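You operate a simulated robot arm through the tools that you are given. There is no shell and no other tool. Be economical: measure what you need, move in short steps, check, and stop when the job is done.

You are at the controls of a simulated robot arm. One attempt, no reset.

Task
Oil the stone and stone the burr off the steel plate, then lay the long bar on it.
Fine: oil from the green tin; the stone goes back where it lay; leave the knobs and the short bar.

The check looks at the end state, three seconds after you hand in, the way a careful person would. Anything else that was tipped, shoved, dropped, spilled or broken makes it a failure.

Robot
A 7-joint arm with a two-finger parallel gripper, fixed in place. Base frame: the origin is at the foot of the arm, x ahead of it, y to its left, z up. Lengths are in mm, angles in degrees, forces in N, time in s.
With the tool pointing down near the work surface it reaches from about 240 to 680 mm from the base axis. Its first joint turns from -66.0 to 66.0 degrees. Payload 2.4 kg.
Tool frame: the origin (TCP) lies between the finger pads and is the grasp point; the fingertips stand 30 mm ahead of it; z points along the fingers, y is the line along which they close. Largest opening 94 mm; finger width 28, thickness 10; the body of the gripper, 50 by 96 mm, starts 55 mm behind the TCP.
Orientation is that of the tool frame in the base frame, as a unit quaternion [x, y, z, w]. With the fingers straight down and closing along the base's y, the tool's x points along the base's -x, its y along +y and its z along -z.

Tools
- The arm moves only by the tool step_arm. Its argument "targets" is a list of rows, each a list of 3 entries, a list of its own where there are three numbers: the shift along the tool's x, y, z in mm, then the turn, a rotation vector about the tool's x, y, z in degrees, then the finger opening in mm, from 0 to 94. In form: [[[dx, dy, dz], [ax, ay, az], grip], ...]. A call has 1 to 10 rows; each row shifts and turns the commanded pose from where the row before left it, along the tool's axes as they then stand. Each row takes 0.2 s and may step no farther than 50 mm and 8.6 degrees from the row before; otherwise, or with a gripper value out of range, the whole call is refused. Where a pose cannot be reached the arm comes as near as it can. A force on the tool above 40 N (or 10 N above the force at the start of the call, whichever is more), or a blocked arm, ends the call early, and 0.2 s more pass. Each finger travels about 153 mm/s and halts on what it meets, pressing with about 33 N; the grip force reading is that of the motor and also rises with nothing between the fingers. The clock runs only during rows and for 0.2 s after the last one: add rows that do not move to give the fingers time. It gives the time, the measured TCP pose, the force on the tool (base axes), the opening and the grip force at its end, in the units of the frame above (readings bear some noise).
- Cameras (640 x 400 px; columns grow to the right, rows downward): "scene" is fixed at [52.6, 487.6, 1442.5]; the picture's right is [-0.60, -0.80, 0.00], its down [-0.46, 0.34, -0.82] and it looks along [0.66, -0.49, -0.57] (base axes); focal length 357 px, centre (320, 200). "wrist" rides on the gripper at [-37, 0, -58] in the tool frame; the picture's right is [0.00, -1.00, 0.00], its down [0.97, 0.00, -0.24] and it looks along [0.24, 0.00, 0.97] (tool axes); focal length 218 px, centre (320, 200).
- camera(camera): a new picture of that camera. The clock stands still meanwhile.
- measure_at(camera, pixels): for up to 12 pixels [column, row] of the newest picture of that camera ("zoom" is the newest enlarged one), the place [x, y, z] in the base frame of the surface seen there, good to about 2 mm. The clock stands still meanwhile.
- close_up(camera, box): a new picture of the part [left, top, right, bottom] of that camera's present view, enlarged. The clock stands still meanwhile.
- sign_off(): hands the job in; it is judged then, once.

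Go step by step. Measure first, check grasps and placings, and put right what went wrong. The budget is 80 turns and 34 pictures, counting those below and the enlarged ones. Unless the task says otherwise, let go and move clear before handing in, and close with one line.

The tools are called after "Call:" as name(argument=value, ...) on one line, values as JSON. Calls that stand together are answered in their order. step_arm: Moves the arm, as the interface text tells. Its arguments: {"type":"object","properties":{"targets":{"type":"array"}},"required":["targets"]} The other tools are called the same way: camera (camera) takes a picture; measure_at (camera, pixels) gives the place of the surface under pixels of a picture; close_up (camera, box) takes an enlarged picture of a part of a camera's view; sign_off () hands the job in.

At the start:

```text
time: 0.0
tool_pos: [332.7, -4.4, 1202.4]
ee_rot: [0.0, 1.0, 0.0, -0.001]
ft_force: [0.3, 0.5, -0.6]
grip_width: 94.1
finger_force: 0.0
```

scene: 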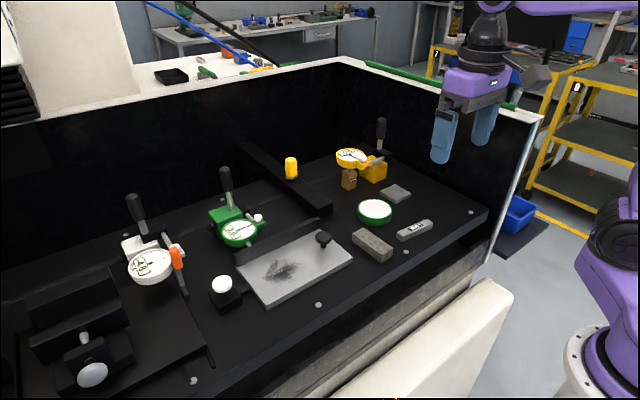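
wrist: 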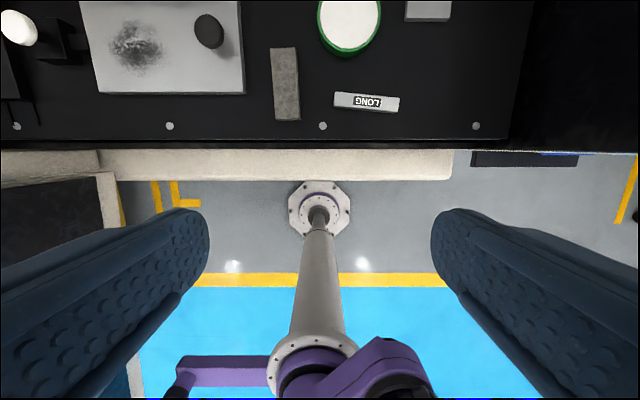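

The pictures show a steel plate with a dark rough patch (scene 283,270), a grey stone (372,244), a green tin (375,211) and a bar marked LONG (414,230). I'll look closer at them.

Call:
close_up(camera="scene", box=[320, 130, 480, 270])

Call:
close_up(camera="scene", box=[190, 150, 370, 320])

Call:
measure_at(camera="scene", pixels=[[375, 211], [375, 203], [362, 232], [392, 252], [380, 258], [353, 240], [400, 236], [430, 224], [414, 230], [395, 193], [405, 212], [348, 180]])

Call:
measure_at(camera="wrist", pixels=[[96, 92], [244, 92], [272, 50], [297, 48], [275, 118], [299, 117], [335, 93], [398, 112], [349, 50], [349, 20], [208, 30], [140, 45]])

```text
2.86 times, centred on (400, 200) of scene
```

zoom: 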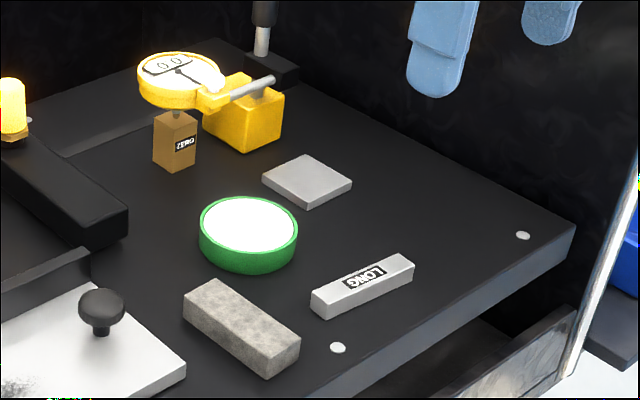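

```text
2.35 times, centred on (280, 235) of scene
```

zoom: 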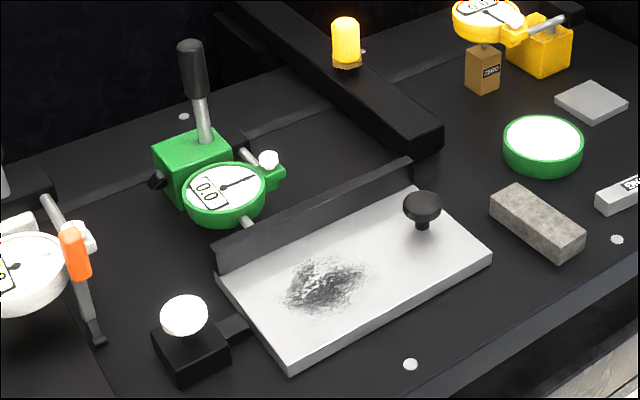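

```text
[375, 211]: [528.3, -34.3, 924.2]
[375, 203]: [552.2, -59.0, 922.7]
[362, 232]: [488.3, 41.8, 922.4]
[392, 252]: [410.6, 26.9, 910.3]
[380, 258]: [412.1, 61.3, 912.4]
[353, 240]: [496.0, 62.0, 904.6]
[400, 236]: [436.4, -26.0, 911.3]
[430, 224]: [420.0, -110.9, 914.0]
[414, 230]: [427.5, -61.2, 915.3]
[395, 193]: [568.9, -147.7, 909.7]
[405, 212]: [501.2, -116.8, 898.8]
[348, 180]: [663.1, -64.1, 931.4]
```

```text
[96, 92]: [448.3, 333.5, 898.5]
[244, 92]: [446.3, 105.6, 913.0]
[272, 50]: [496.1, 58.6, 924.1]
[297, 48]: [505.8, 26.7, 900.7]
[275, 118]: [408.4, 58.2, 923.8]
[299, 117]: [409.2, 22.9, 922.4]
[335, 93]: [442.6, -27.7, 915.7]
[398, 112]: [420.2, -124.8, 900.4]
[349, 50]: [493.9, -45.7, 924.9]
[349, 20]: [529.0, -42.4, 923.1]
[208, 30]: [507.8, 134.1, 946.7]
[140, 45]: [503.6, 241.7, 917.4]
```

The white face of the green tin sits at z≈923, the stone spans about x 408–500 and y 24–60 with its top at 924, and the patch is near (503,242,917). I'll move the wrist camera over the work for a top view before planning.

Call:
step_arm(targets=[[[-50, 0, 0], [0, 0, 0], 94], [[-50, 0, 0], [0, 0, 0], 94], [[-50, 20, 0], [0, 0, 0], 94], [[-30, 40, 0], [0, 0, 0], 94]])

Call:
camera(camera="wrist")

```text
refused: row 3 steps farther than a row can; nothing moved
```

```text
29 pictures are left
```

wrist: 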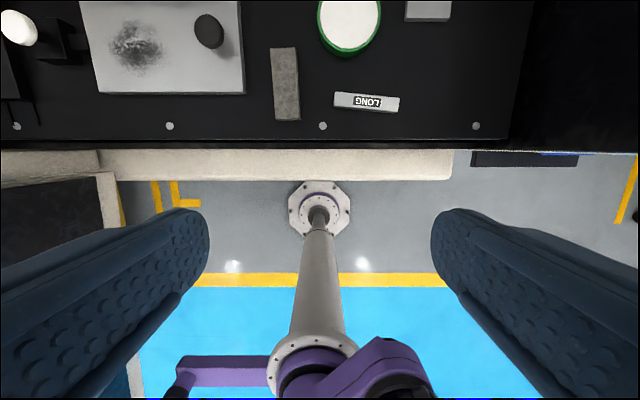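

The third row was too long and nothing moved; I'll resend with smaller steps.

Call:
step_arm(targets=[[[-48, 0, 0], [0, 0, 0], 94], [[-48, 0, 0], [0, 0, 0], 94], [[-44, 20, 0], [0, 0, 0], 94], [[-30, 35, 0], [0, 0, 0], 94], [[0, 0, 0], [0, 0, 0], 94]])

```text
time: 1.2
tool_pos: [504.1, 48.5, 1202.6]
ee_rot: [0.0, 1.0, 0.0, 0.0]
ft_force: [0.0, 0.9, -0.4]
grip_width: 93.9
finger_force: 0.2
```

The arm is over the middle of the work; now a top view.

Call:
camera(camera="wrist")

```text
28 pictures are left
```

wrist: 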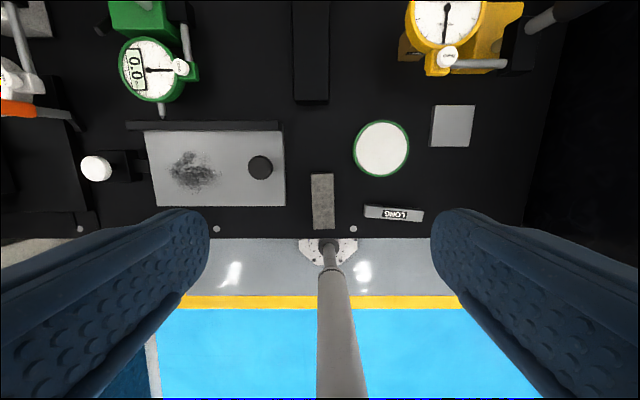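

Call:
close_up(camera="wrist", box=[290, 100, 490, 230])

Call:
measure_at(camera="wrist", pixels=[[149, 136], [282, 135], [160, 204], [282, 203], [260, 167], [172, 170], [218, 170], [192, 152], [192, 188], [381, 148], [311, 176], [332, 228]])

Call:
measure_at(camera="wrist", pixels=[[355, 148], [408, 148], [381, 122], [381, 175], [365, 211], [422, 215], [312, 198], [333, 198], [452, 125], [210, 125], [160, 110], [310, 95]])

```text
3.08 times, centred on (390, 165) of wrist
```

zoom: 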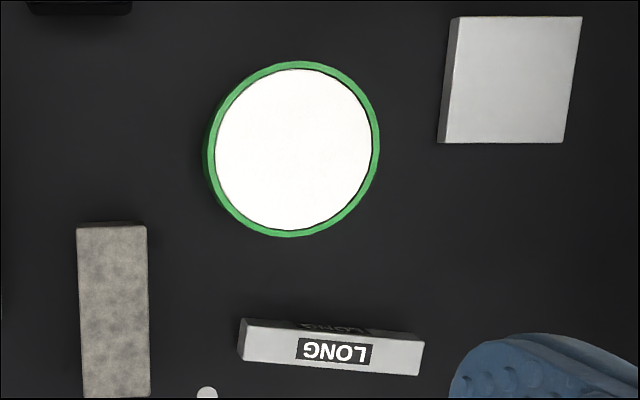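

```text
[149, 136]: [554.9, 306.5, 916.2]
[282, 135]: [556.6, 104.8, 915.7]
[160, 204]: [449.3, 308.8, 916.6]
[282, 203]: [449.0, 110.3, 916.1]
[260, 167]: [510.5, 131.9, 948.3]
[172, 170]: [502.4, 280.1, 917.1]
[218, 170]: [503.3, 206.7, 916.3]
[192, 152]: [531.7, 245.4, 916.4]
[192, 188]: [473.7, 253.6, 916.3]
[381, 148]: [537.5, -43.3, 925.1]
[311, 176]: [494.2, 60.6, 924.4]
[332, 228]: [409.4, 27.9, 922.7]
```

```text
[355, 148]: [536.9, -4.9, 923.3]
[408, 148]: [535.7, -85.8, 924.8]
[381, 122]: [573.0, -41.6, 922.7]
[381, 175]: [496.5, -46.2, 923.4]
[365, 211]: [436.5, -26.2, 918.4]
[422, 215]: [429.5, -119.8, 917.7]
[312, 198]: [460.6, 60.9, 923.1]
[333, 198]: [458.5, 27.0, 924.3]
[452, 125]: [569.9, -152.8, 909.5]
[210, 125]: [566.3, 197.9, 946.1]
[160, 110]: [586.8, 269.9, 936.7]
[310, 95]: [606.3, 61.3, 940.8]
```

The stone is about 88×34×24 mm, centred near (452,43.5) and lined up with x. The tin's pad is at (535,-44) with radius about 40, and the patch spans x 474–532, y 205–282. I'll come down over the stone with fingertips near z 912, leaving it protruding below the fingers.

Call:
step_arm(targets=[[[26, -2.5, 30], [0, 0, 0], 70], [[26, -2.5, 30], [0, 0, 0], 70], [[0, 0, 45], [0, 0, 0], 64], [[0, 0, 45], [0, 0, 0], 64], [[0, 0, 40], [0, 0, 0], 64], [[0, 0, 30], [0, 0, 0], 64], [[0, 0, 20], [0, 0, 0], 64], [[0, 0, 20.6], [0, 0, 0], 64], [[0, 0, 0], [0, 0, 0], 64]])

Call:
camera(camera="wrist")

```text
time: 3.2
tool_pos: [451.2, 44.6, 941.8]
ee_rot: [0.0, 1.0, 0.0, 0.001]
ft_force: [-0.1, -0.1, 0.3]
grip_width: 64.2
finger_force: 0.0
```

```text
26 pictures are left
```

wrist: 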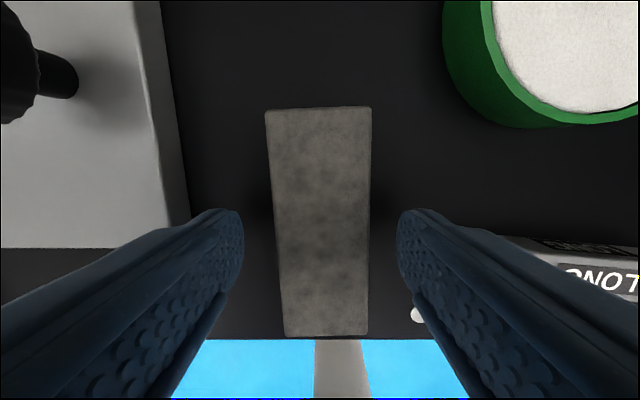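

The stone sits between the fingers (265–371 px across). I'll measure its corners and the tin rim against the pad before closing.

Call:
measure_at(camera="wrist", pixels=[[269, 112], [367, 111], [288, 331], [364, 330], [318, 220], [600, 40], [540, 50], [485, 40], [520, 100], [620, 116], [560, 117], [510, 60]])

Call:
step_arm(targets=[[[0, 0, 0], [0, 0, 0], 45], [[0, 0, 0], [0, 0, 0], 30], [[0, 0, 0], [0, 0, 0], 25], [[0, 0, 0], [0, 0, 0], 25]])

```text
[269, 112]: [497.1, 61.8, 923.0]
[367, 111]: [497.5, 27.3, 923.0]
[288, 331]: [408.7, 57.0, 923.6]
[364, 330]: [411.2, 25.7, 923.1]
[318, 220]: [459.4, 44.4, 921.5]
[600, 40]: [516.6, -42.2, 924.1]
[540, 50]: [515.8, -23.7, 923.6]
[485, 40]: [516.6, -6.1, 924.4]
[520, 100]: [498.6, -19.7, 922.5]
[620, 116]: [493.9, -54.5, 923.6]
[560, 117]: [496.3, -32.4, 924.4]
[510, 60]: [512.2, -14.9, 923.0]
```

```text
time: 4.2
tool_pos: [449.6, 44.7, 941.8]
ee_rot: [-0.001, 1.0, -0.001, 0.0]
ft_force: [-0.4, 0.6, 0.6]
grip_width: 35.7
finger_force: 32.5
```

The stone is gripped (35.7 mm, 32.5 N) and its original centre was about (453.5,43). I'll lift it and check clearance to the yellow gauge near the tin.

Call:
step_arm(targets=[[[0, 0, -20], [0, 0, 0], 25], [[0, 0, -40], [0, 0, 0], 25], [[0, 0, 0], [0, 0, 0], 25]])

Call:
camera(camera="scene")

Call:
measure_at(camera="scene", pixels=[[352, 158], [340, 162], [365, 164], [378, 159], [240, 234], [220, 240], [258, 217], [250, 247]])

```text
time: 5.0
tool_pos: [451.0, 44.4, 1002.2]
ee_rot: [0.0, 1.0, 0.0, 0.0]
ft_force: [-0.3, -1.0, -1.2]
grip_width: 35.4
finger_force: 32.9
```

```text
25 pictures are left
```

scene: 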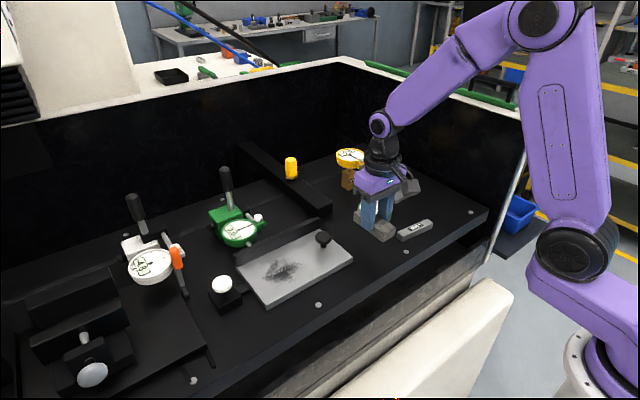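

```text
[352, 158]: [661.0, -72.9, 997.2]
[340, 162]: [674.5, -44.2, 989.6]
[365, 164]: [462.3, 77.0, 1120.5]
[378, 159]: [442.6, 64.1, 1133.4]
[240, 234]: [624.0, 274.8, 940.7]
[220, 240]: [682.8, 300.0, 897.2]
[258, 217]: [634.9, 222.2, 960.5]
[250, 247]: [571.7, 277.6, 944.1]
```

The stone is held level, and the yellow gauge (top z≈997, x>640) is clear of the tin. I'll carry the stone over the tin centre and lower to just above the pad.

Call:
step_arm(targets=[[[-27, -29, 0], [0, 0, 0], 25], [[-27, -29, 0], [0, 0, 0], 25], [[-27, -29.5, 0], [0, 0, 0], 25], [[0, 0, 20], [0, 0, 0], 25], [[0, 0, 10], [0, 0, 0], 25], [[0, 0, 3], [0, 0, 0], 25], [[0, 0, 0], [0, 0, 0], 25]])

Call:
camera(camera="wrist")

```text
time: 6.6
tool_pos: [532.9, -44.3, 969.5]
ee_rot: [0.0, 1.0, 0.0, 0.001]
ft_force: [0.0, 0.1, -1.0]
grip_width: 35.4
finger_force: 32.4
```

```text
24 pictures are left
```

wrist: 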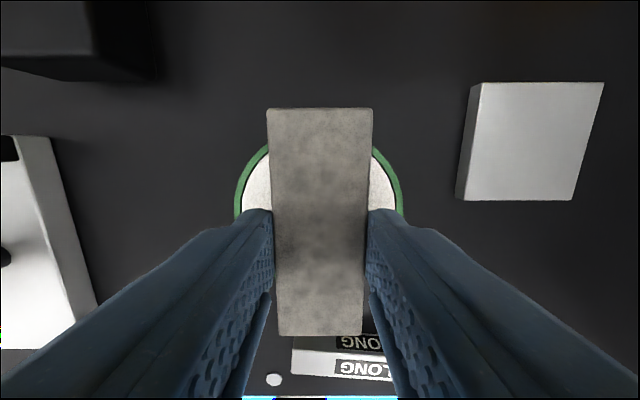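

The stone is centred over the pad, about 3 mm above. I'll lower in small steps and watch the force.

Call:
step_arm(targets=[[[0, 0, 1.5], [0, 0, 0], 25], [[0, 0, 1], [0, 0, 0], 25], [[0, 0, 1], [0, 0, 0], 25], [[0, 0, 0], [0, 0, 0], 25]])

```text
time: 7.6
tool_pos: [530.6, -43.3, 967.6]
ee_rot: [-0.001, 1.0, 0.0, 0.0]
ft_force: [-6.0, 1.0, 15.5]
grip_width: 35.2
finger_force: 33.0
```

There is contact at 15 N, so I'll ease off slightly and rub a few millimetres across the pad to wet the face.

Call:
step_arm(targets=[[[0, 5, -0.3], [0, 0, 0], 25], [[0, 5, 0], [0, 0, 0], 25], [[0, -10, 0], [0, 0, 0], 25], [[0, -10, 0], [0, 0, 0], 25], [[0, 5, 0], [0, 0, 0], 25], [[0, 5, 0], [0, 0, 0], 25], [[0, 0, 0], [0, 0, 0], 25]])

Call:
close_up(camera="scene", box=[320, 130, 480, 270])

```text
time: 9.2
tool_pos: [531.6, -44.0, 968.0]
ee_rot: [0.001, 1.0, -0.001, 0.001]
ft_force: [0.8, -10.7, 22.7]
grip_width: 35.4
finger_force: 33.0
```

```text
2.86 times, centred on (400, 200) of scene
```

zoom: 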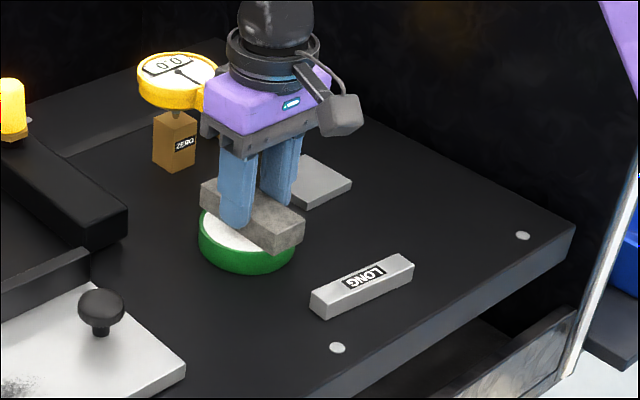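

Contact is firm and the tin hasn't moved. I'll lift straight up and look for a wet sheen on the stone.

Call:
step_arm(targets=[[[0, 0, -5], [0, 0, 0], 25], [[0, 0, -25], [0, 0, 0], 25], [[0, 0, -30], [0, 0, 0], 25], [[0, 0, 0], [0, 0, 0], 25]])

Call:
close_up(camera="scene", box=[320, 130, 480, 270])

```text
time: 10.2
tool_pos: [529.7, -41.8, 1027.4]
ee_rot: [0.0, 1.0, 0.0, 0.0]
ft_force: [-0.2, -0.5, -1.5]
grip_width: 35.6
finger_force: 33.2
```

```text
2.86 times, centred on (400, 200) of scene
```

zoom: 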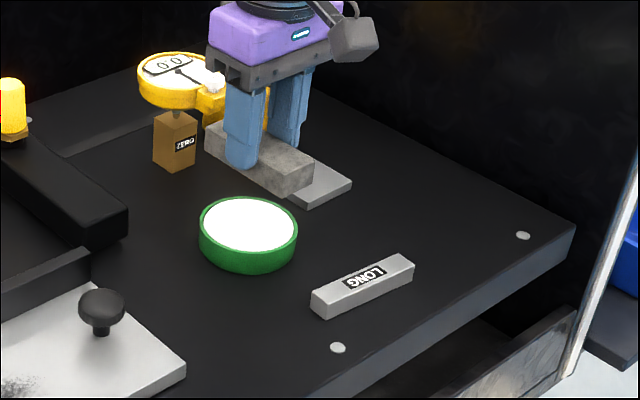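

The upper faces show no clear change, so I need to see the underside. I'll raise the arm to about z 1150 and roll the stone toward the scene camera.

Call:
step_arm(targets=[[[0, 0, -45], [0, 0, 0], 25], [[0, 0, -45], [0, 0, 0], 25], [[0, 0, -30], [0, 0, 0], 25], [[0, 0, 0], [-8.5, 0, 0], 25], [[0, 0, 0], [-8.5, 0, 0], 25], [[0, 0, 0], [-8.5, 0, 0], 25], [[0, 0, 0], [-8.5, 0, 0], 25], [[0, 0, 0], [-8.5, 0, 0], 25], [[0, 0, 0], [-8.5, 0, 0], 25], [[0, 0, 0], [-8.5, 0, 0], 25]])

Call:
close_up(camera="scene", box=[320, 70, 480, 210])

```text
time: 12.4
tool_pos: [532.3, -42.9, 1146.0]
ee_rot: [-0.001, 0.867, 0.498, 0.001]
ft_force: [-0.5, 0.2, -1.9]
grip_width: 35.4
finger_force: 33.4
```

```text
2.86 times, centred on (400, 140) of scene
```

zoom: 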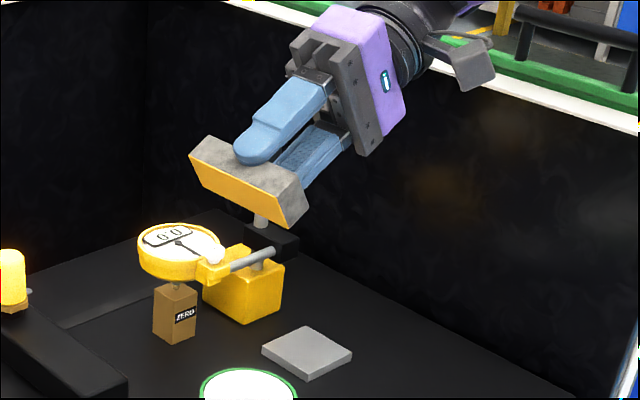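

The underside is amber all over, so the stone is oiled. I'll roll it back level and move toward the patch.

Call:
step_arm(targets=[[[0, 0, 0], [8.5, 0, 0], 25], [[0, 0, 0], [8.5, 0, 0], 25], [[0, 0, 0], [8.5, 0, 0], 25], [[0, 0, 0], [8.5, 0, 0], 25], [[0, 0, 0], [8.5, 0, 0], 25], [[0, 0, 0], [8.5, 0, 0], 25], [[0, 0, 0], [8.5, 0, 0], 25], [[10, 45, 0], [0, 0, 0], 25], [[10, 45, 0], [0, 0, 0], 25], [[10, 45, 0], [0, 0, 0], 25]])

Call:
step_arm(targets=[[[0, 45, 0], [0, 0, 0], 25], [[0, 45, 0], [0, 0, 0], 25], [[0, 45, 0], [0, 0, 0], 25], [[0, 16, 40], [0, 0, 0], 25], [[0, 0, 45], [0, 0, 0], 25], [[0, 0, 45], [0, 0, 0], 25], [[0, 0, 35], [0, 0, 0], 25], [[0, 0, 12], [0, 0, 0], 25], [[0, 0, 0], [0, 0, 0], 25]])

Call:
camera(camera="wrist")

```text
time: 14.6
tool_pos: [502.3, 93.8, 1146.9]
ee_rot: [0.0, 1.0, 0.0, 0.0]
ft_force: [-0.7, -0.1, -1.1]
grip_width: 35.6
finger_force: 33.0
```

```text
time: 16.6
tool_pos: [501.5, 244.4, 968.2]
ee_rot: [0.0, 1.0, 0.0, 0.0]
ft_force: [0.1, -0.1, -1.6]
grip_width: 35.4
finger_force: 33.3
```

```text
20 pictures are left
```

wrist: 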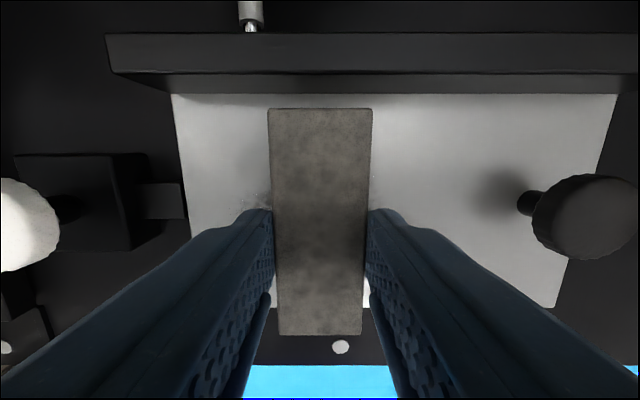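

The stone is over the patch, 8 mm above the plate and clear of the fence and both knobs. I'll lower it to light contact.

Call:
step_arm(targets=[[[0, 0, 4], [0, 0, 0], 25], [[0, 0, 2], [0, 0, 0], 25], [[0, 0, 1], [0, 0, 0], 25], [[0, 0, 1], [0, 0, 0], 25], [[0, 0, 0], [0, 0, 0], 25]])

```text
time: 17.8
tool_pos: [502.0, 243.8, 960.2]
ee_rot: [0.0, 1.0, -0.001, 0.0]
ft_force: [-0.1, 0.8, -1.5]
grip_width: 35.3
finger_force: 33.2
```

No contact yet (-1.5 N), so I'll go on down in half-millimetre steps.

Call:
step_arm(targets=[[[0, 0, 0.5], [0, 0, 0], 25], [[0, 0, 0.5], [0, 0, 0], 25], [[0, 0, 0.4], [0, 0, 0], 25], [[0, 0, 0], [0, 0, 0], 25]])

```text
time: 18.8
tool_pos: [500.4, 242.8, 958.5]
ee_rot: [0.001, 1.0, 0.001, 0.0]
ft_force: [-0.6, -0.1, -2.6]
grip_width: 35.5
finger_force: 33.4
```

Call:
step_arm(targets=[[[0, 0, 0.5], [0, 0, 0], 25], [[0, 0, 0.5], [0, 0, 0], 25], [[0, 0, 0.5], [0, 0, 0], 25], [[0, 0, 0], [0, 0, 0], 25]])

```text
time: 19.8
tool_pos: [501.9, 243.8, 959.6]
ee_rot: [0.0, 1.0, 0.001, 0.0]
ft_force: [-5.6, -2.4, 17.0]
grip_width: 35.3
finger_force: 33.0
```

Contact is made at 17 N. I'll now stroke across the patch, keeping y between about 215 and 275.

Call:
step_arm(targets=[[[0, 10, 0], [0, 0, 0], 25], [[0, 10, 0], [0, 0, 0], 25], [[0, 10, 0], [0, 0, 0], 25], [[0, -15, 0], [0, 0, 0], 25], [[0, -15, 0], [0, 0, 0], 25], [[0, -15, 0], [0, 0, 0], 25], [[0, -15, 0], [0, 0, 0], 25], [[0, 15, 0], [0, 0, 0], 25], [[0, 15, 0], [0, 0, 0], 25], [[0, 0, 0], [0, 0, 0], 25]])

Call:
camera(camera="wrist")

```text
time: 22.0
tool_pos: [499.6, 243.2, 957.8]
ee_rot: [0.0, 1.0, -0.001, -0.001]
ft_force: [1.1, -4.5, 10.0]
grip_width: 35.6
finger_force: 33.1
```

```text
19 pictures are left
```

wrist: 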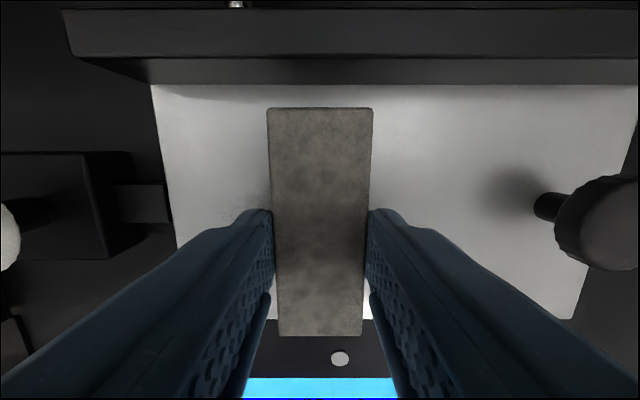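

A few specks remain at the left (235,212) and the force is 10 N. I'll add more strokes with slightly more reach and pressure.

Call:
step_arm(targets=[[[0, 13, 0.2], [0, 0, 0], 25], [[0, 13, 0], [0, 0, 0], 25], [[0, 12, 0], [0, 0, 0], 25], [[0, -15, 0], [0, 0, 0], 25], [[0, -15, 0], [0, 0, 0], 25], [[0, -15, 0], [0, 0, 0], 25], [[0, -15, 0], [0, 0, 0], 25], [[0, -15, 0], [0, 0, 0], 25], [[0, 15, 0], [0, 0, 0], 25], [[0, 15, 0], [0, 0, 0], 25]])

Call:
step_arm(targets=[[[0, 15, 0], [0, 0, 0], 25], [[0, 15, 0], [0, 0, 0], 25], [[0, 14, 0], [0, 0, 0], 25], [[0, -14, 0], [0, 0, 0], 25], [[0, -15, 0], [0, 0, 0], 25], [[0, -15, 0], [0, 0, 0], 25], [[0, -15, 0], [0, 0, 0], 25], [[0, -15, 0], [0, 0, 0], 25], [[0, 15, 0], [0, 0, 0], 25], [[0, 15, 0], [0, 0, 0], 25]])

Call:
step_arm(targets=[[[0, 0, -5], [0, 0, 0], 25], [[0, 0, -40], [0, 0, 0], 25], [[0, 0, -45], [0, 0, 0], 25], [[0, -40, -20], [0, 0, 0], 25], [[0, -45, 0], [0, 0, 0], 25], [[0, -45, 0], [0, 0, 0], 25], [[0, -45, 0], [0, 0, 0], 25]])

Call:
close_up(camera="scene", box=[190, 150, 370, 320])

```text
time: 24.2
tool_pos: [501.2, 236.0, 957.2]
ee_rot: [0.0, 1.0, -0.001, 0.0]
ft_force: [-1.3, -5.9, 12.7]
grip_width: 35.6
finger_force: 33.5
```

```text
time: 26.4
tool_pos: [502.1, 235.6, 958.3]
ee_rot: [-0.001, 1.0, 0.0, 0.0]
ft_force: [0.0, -4.3, 11.5]
grip_width: 35.2
finger_force: 32.8
```

```text
time: 28.0
tool_pos: [499.7, 61.1, 1067.0]
ee_rot: [0.0, 1.0, 0.001, 0.001]
ft_force: [-0.2, -0.7, -1.7]
grip_width: 35.4
finger_force: 33.1
```

```text
2.35 times, centred on (280, 235) of scene
```

zoom: 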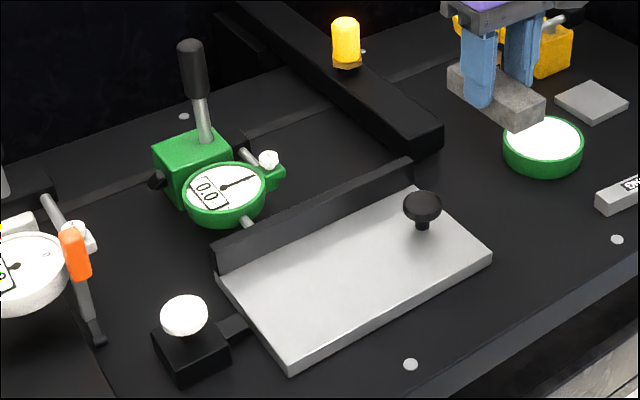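

The plate is clean and the gauges and knobs haven't moved. I'll return the stone to (451,44.5) with its original 2° yaw and stop just above the table.

Call:
step_arm(targets=[[[25, -8, 0], [0, 0, -2], 25], [[26, -8.5, 0], [0, 0, 0], 25], [[0, 0, 45], [0, 0, 0], 25], [[0, 0, 40], [0, 0, 0], 25], [[0, 0, 25], [0, 0, 0], 25], [[0, 0, 10], [0, 0, 0], 25], [[0, 0, 2], [0, 0, 0], 25], [[0, 0, 0], [0, 0, 0], 25]])

```text
time: 29.8
tool_pos: [452.9, 43.8, 944.9]
ee_rot: [-0.018, 1.0, -0.001, 0.0]
ft_force: [-0.6, -0.2, -2.4]
grip_width: 35.3
finger_force: 32.8
```

The stone is right over its old place, 2–3 mm up, with the right yaw. I'll lower it to contact.

Call:
step_arm(targets=[[[0, 0, 1], [0, 0, 0], 25], [[0, 0, 0.8], [0, 0, 0], 25], [[0, 0, 0.7], [0, 0, 0], 25], [[0, 0, 0], [0, 0, 0], 25]])

```text
time: 30.8
tool_pos: [452.3, 43.7, 942.3]
ee_rot: [-0.018, 1.0, 0.0, 0.001]
ft_force: [-0.1, 0.5, -1.2]
grip_width: 35.6
finger_force: 33.3
```

Call:
step_arm(targets=[[[0, 0, 0.5], [0, 0, 0], 25], [[0, 0, 0.5], [0, 0, 0], 25], [[0, 0, 0], [0, 0, 0], 25]])

```text
time: 31.6
tool_pos: [450.6, 43.0, 941.5]
ee_rot: [-0.018, 1.0, 0.0, 0.001]
ft_force: [-0.1, 0.1, -1.1]
grip_width: 35.5
finger_force: 33.1
```

Call:
step_arm(targets=[[[0, 0, 0.4], [0, 0, 0], 25], [[0, 0, 0.4], [0, 0, 0], 25], [[0, 0, 0], [0, 0, 0], 25]])

```text
time: 32.4
tool_pos: [451.0, 43.4, 941.7]
ee_rot: [-0.017, 1.0, 0.0, 0.0]
ft_force: [0.2, -0.3, -1.7]
grip_width: 35.5
finger_force: 33.0
```

Call:
step_arm(targets=[[[0, 0, 0.4], [0, 0, 0], 25], [[0, 0, 0.4], [0, 0, 0], 25], [[0, 0, 0], [0, 0, 0], 25]])

```text
time: 33.2
tool_pos: [450.9, 44.1, 942.0]
ee_rot: [-0.017, 1.0, 0.0, 0.001]
ft_force: [-1.7, -1.3, 5.4]
grip_width: 35.1
finger_force: 33.0
```

The stone is down on the table (5 N). I'll open the fingers, rise and look.

Call:
step_arm(targets=[[[0, 0, 0], [0, 0, 0], 45], [[0, 0, 0], [0, 0, 0], 60], [[0, 0, -20], [0, 0, 0], 60], [[0, 0, -45], [0, 0, 0], 60], [[0, 0, -45], [0, 0, 2], 60], [[0, -40, 0], [0, 0, 0], 60], [[0, -40, 0], [0, 0, 0], 60], [[0, -37, 0], [0, 0, 0], 60], [[20, 0, 0], [0, 0, 0], 60], [[0, 0, 0], [0, 0, 0], 60]])

Call:
camera(camera="wrist")

```text
time: 35.4
tool_pos: [430.9, -74.3, 1051.9]
ee_rot: [0.0, 1.0, 0.0, 0.0]
ft_force: [-0.2, -0.6, 0.1]
grip_width: 60.1
finger_force: 0.1
```

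```text
17 pictures are left
```

wrist: 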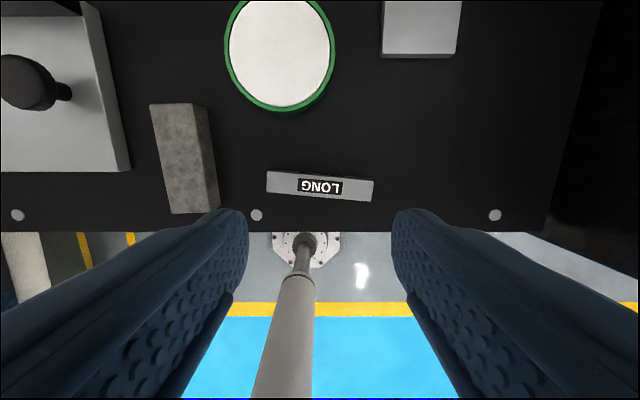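

Call:
measure_at(camera="wrist", pixels=[[153, 107], [195, 106], [172, 210], [213, 207], [269, 173], [268, 191], [373, 181], [371, 199], [320, 186], [280, 50], [320, 172], [340, 230]])

```text
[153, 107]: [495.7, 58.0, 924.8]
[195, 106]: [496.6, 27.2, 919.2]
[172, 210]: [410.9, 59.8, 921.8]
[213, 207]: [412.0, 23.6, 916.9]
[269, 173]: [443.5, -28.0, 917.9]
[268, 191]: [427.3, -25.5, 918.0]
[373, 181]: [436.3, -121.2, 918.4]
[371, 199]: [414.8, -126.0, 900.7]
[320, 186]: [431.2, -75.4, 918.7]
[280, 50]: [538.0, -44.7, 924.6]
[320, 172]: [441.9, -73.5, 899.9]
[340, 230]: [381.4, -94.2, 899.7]
```

The stone is back at about (453.5,42.5). The long bar is centred at (431.5,-75), about 96×17×18 mm with roughly 4.5° yaw, so I'll turn the gripper -85.6° to close across its width.

Call:
step_arm(targets=[[[0, 0, 0], [0, 0, -8.56], 60], [[0, 0, 0], [0, 0, -8.56], 60], [[0, 0, 0], [0, 0, -8.56], 60], [[0, 0, 0], [0, 0, -8.56], 60], [[0, 0, 0], [0, 0, -8.56], 60], [[0, 0, 0], [0, 0, -8.56], 50], [[0, 0, 0], [0, 0, -8.56], 50], [[0, 0, 0], [0, 0, -8.56], 50], [[0, 0, 0], [0, 0, -8.56], 50], [[0, 0, 0], [0, 0, -8.56], 50]])

Call:
step_arm(targets=[[[0, 0, 40], [0, 0, 0], 50], [[0, 0, 35], [0, 0, 0], 50], [[0, 0, 0], [0, 0, 0], 50]])

Call:
camera(camera="wrist")

```text
time: 37.6
tool_pos: [430.1, -74.3, 1050.6]
ee_rot: [-0.681, 0.732, 0.001, 0.001]
ft_force: [0.8, 0.8, -0.1]
grip_width: 49.9
finger_force: 0.1
```

```text
time: 38.4
tool_pos: [432.4, -74.2, 975.2]
ee_rot: [-0.68, 0.734, 0.0, 0.0]
ft_force: [-1.0, -0.2, 0.4]
grip_width: 49.9
finger_force: 0.0
```

```text
16 pictures are left
```

wrist: 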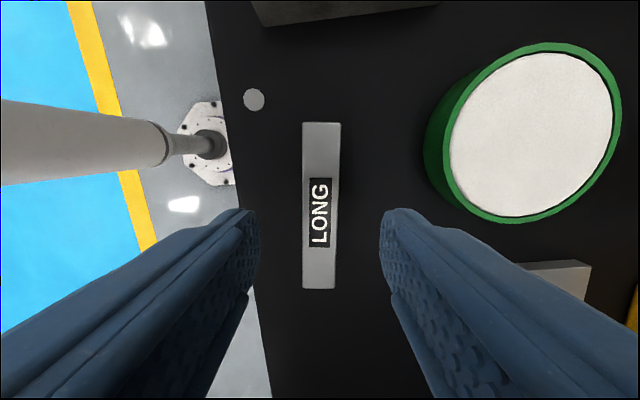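

The bar lies centred and straight between the fingers (column 321). I'll go down to TCP 936 and close.

Call:
step_arm(targets=[[[0, 0, 20], [0, 0, 0], 50], [[0, 0, 14], [0, 0, 0], 50], [[0, 0, 5], [0, 0, 0], 50], [[0, 0, 0], [0, 0, 0], 35], [[0, 0, 0], [0, 0, 0], 20], [[0, 0, 0], [0, 0, 0], 8], [[0, 0, 0], [0, 0, 0], 8]])

```text
time: 40.0
tool_pos: [431.5, -73.4, 936.4]
ee_rot: [-0.68, 0.733, 0.001, 0.0]
ft_force: [1.2, 0.3, 0.5]
grip_width: 19.9
finger_force: 32.6
```

The bar is gripped (19.9 mm). I'll lift it, square it to y, and carry it over the clean plate area.

Call:
step_arm(targets=[[[0, 0, -30], [0, 0, 0], 8], [[0, 0, -45], [0, 0, 0], 8], [[0, 0, -40], [0, 0, -4.4], 8], [[-44, -10.2, 0], [0, 0, 0], 8], [[-44, -10.2, 0], [0, 0, 0], 8], [[-44, -10.2, 0], [0, 0, 0], 8], [[-44, -10.2, 0], [0, 0, 0], 8], [[-44, -10.2, 0], [0, 0, 0], 8], [[-44, -10.2, 0], [0, 0, 0], 8], [[-44, -10.2, 0], [0, 0, 0], 8]])

Call:
step_arm(targets=[[[0, 0, 40], [0, 0, 0], 8], [[0, 0, 35], [0, 0, 0], 8], [[0, 0, 0], [0, 0, 0], 8]])

Call:
camera(camera="wrist")

```text
time: 42.2
tool_pos: [502.6, 234.7, 1052.3]
ee_rot: [-0.707, 0.707, 0.001, 0.0]
ft_force: [-0.4, -0.6, -2.8]
grip_width: 19.5
finger_force: 32.5
```

```text
time: 43.0
tool_pos: [500.4, 233.4, 977.9]
ee_rot: [-0.707, 0.707, -0.001, 0.0]
ft_force: [-0.6, -0.3, -2.3]
grip_width: 19.2
finger_force: 33.4
```

```text
15 pictures are left
```

wrist: 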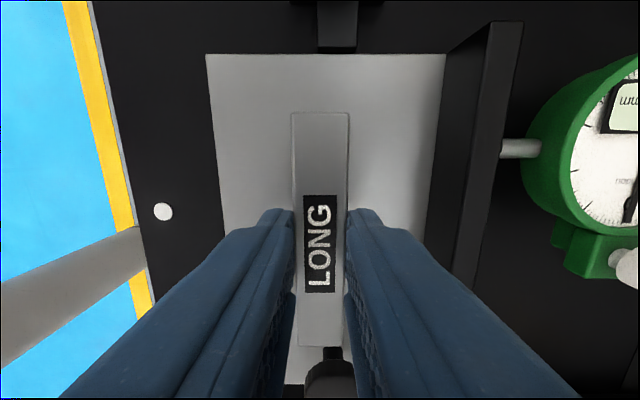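

The patch area is clean and the bar lies clear of both knobs and the fence. I'll lower it to just above the plate, then touch down in small steps.

Call:
step_arm(targets=[[[0, 0, 12], [0, 0, 0], 8], [[0, 0, 8], [0, 0, 0], 8], [[0, 0, 3], [0, 0, 0], 8], [[0, 0, 1], [0, 0, 0], 8], [[0, 0, 0.5], [0, 0, 0], 8], [[0, 0, 0], [0, 0, 0], 8]])

```text
time: 44.4
tool_pos: [501.7, 234.9, 953.8]
ee_rot: [0.708, -0.707, -0.001, 0.0]
ft_force: [-0.2, -0.4, -2.7]
grip_width: 19.5
finger_force: 32.5
```

Call:
step_arm(targets=[[[0, 0, 0.5], [0, 0, 0], 8], [[0, 0, 0.5], [0, 0, 0], 8], [[0, 0, 0.3], [0, 0, 0], 8], [[0, 0, 0], [0, 0, 0], 8]])

```text
time: 45.4
tool_pos: [502.7, 235.5, 951.5]
ee_rot: [-0.707, 0.707, 0.001, 0.001]
ft_force: [-4.2, -1.8, 23.1]
grip_width: 19.6
finger_force: 33.1
```

The bar is on the plate at 23 N. I'll ease off, release and rise clear.

Call:
step_arm(targets=[[[0, 0, -0.5], [0, 0, 0], 8], [[0, 0, 0], [0, 0, 0], 28], [[0, 0, 0], [0, 0, 0], 40], [[0, 0, -15], [0, 0, 0], 40], [[0, 0, -40], [0, 0, 0], 40], [[0, 0, -45], [0, 0, 0], 40], [[0, 0, -45], [0, 0, 0], 40], [[40, 20, -20], [0, 0, 0], 40], [[40, 20, 0], [0, 0, 0], 40], [[40, 20, 0], [0, 0, 0], 40]])

Call:
step_arm(targets=[[[40, 20, 0], [0, 0, 0], 40], [[40, 20, 0], [0, 0, 0], 40], [[0, 20, 0], [0, 0, 0], 40], [[0, 0, 0], [0, 0, 0], 40]])

Call:
camera(camera="scene")

Call:
close_up(camera="scene", box=[190, 150, 370, 320])

```text
time: 47.6
tool_pos: [441.4, 115.1, 1115.6]
ee_rot: [0.707, -0.707, 0.0, 0.0]
ft_force: [0.6, -0.4, -0.4]
grip_width: 39.9
finger_force: 0.1
```

```text
time: 48.6
tool_pos: [380.9, 38.2, 1115.8]
ee_rot: [-0.707, 0.707, 0.0, 0.0]
ft_force: [0.0, 0.8, -0.7]
grip_width: 39.9
finger_force: 0.1
```

```text
14 pictures are left
```

scene: 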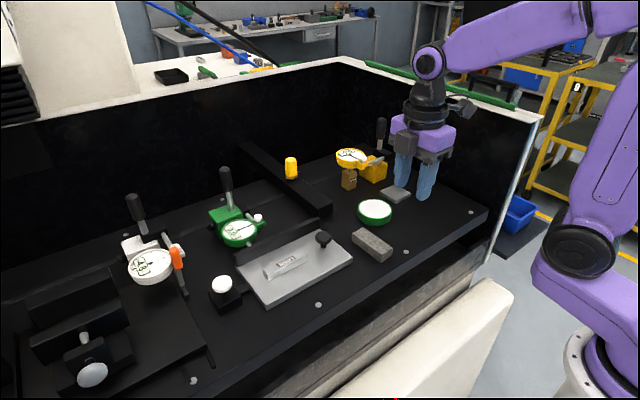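

```text
2.35 times, centred on (280, 235) of scene
```

zoom: 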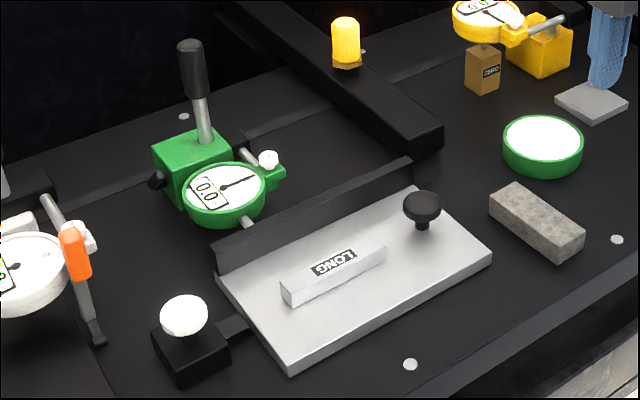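

The last pictures show the bar flat on the clean plate (scene 285,264) and the stone in its old place (372,244). The tin, knobs and gauges haven't moved and the gripper is clear, so I'm handing in.

Call:
sign_off()

```text
The job is handed in.
```

I oiled the stone from the green tin, stoned the burr off the plate, put the stone back where it lay, and laid the long bar on the plate.
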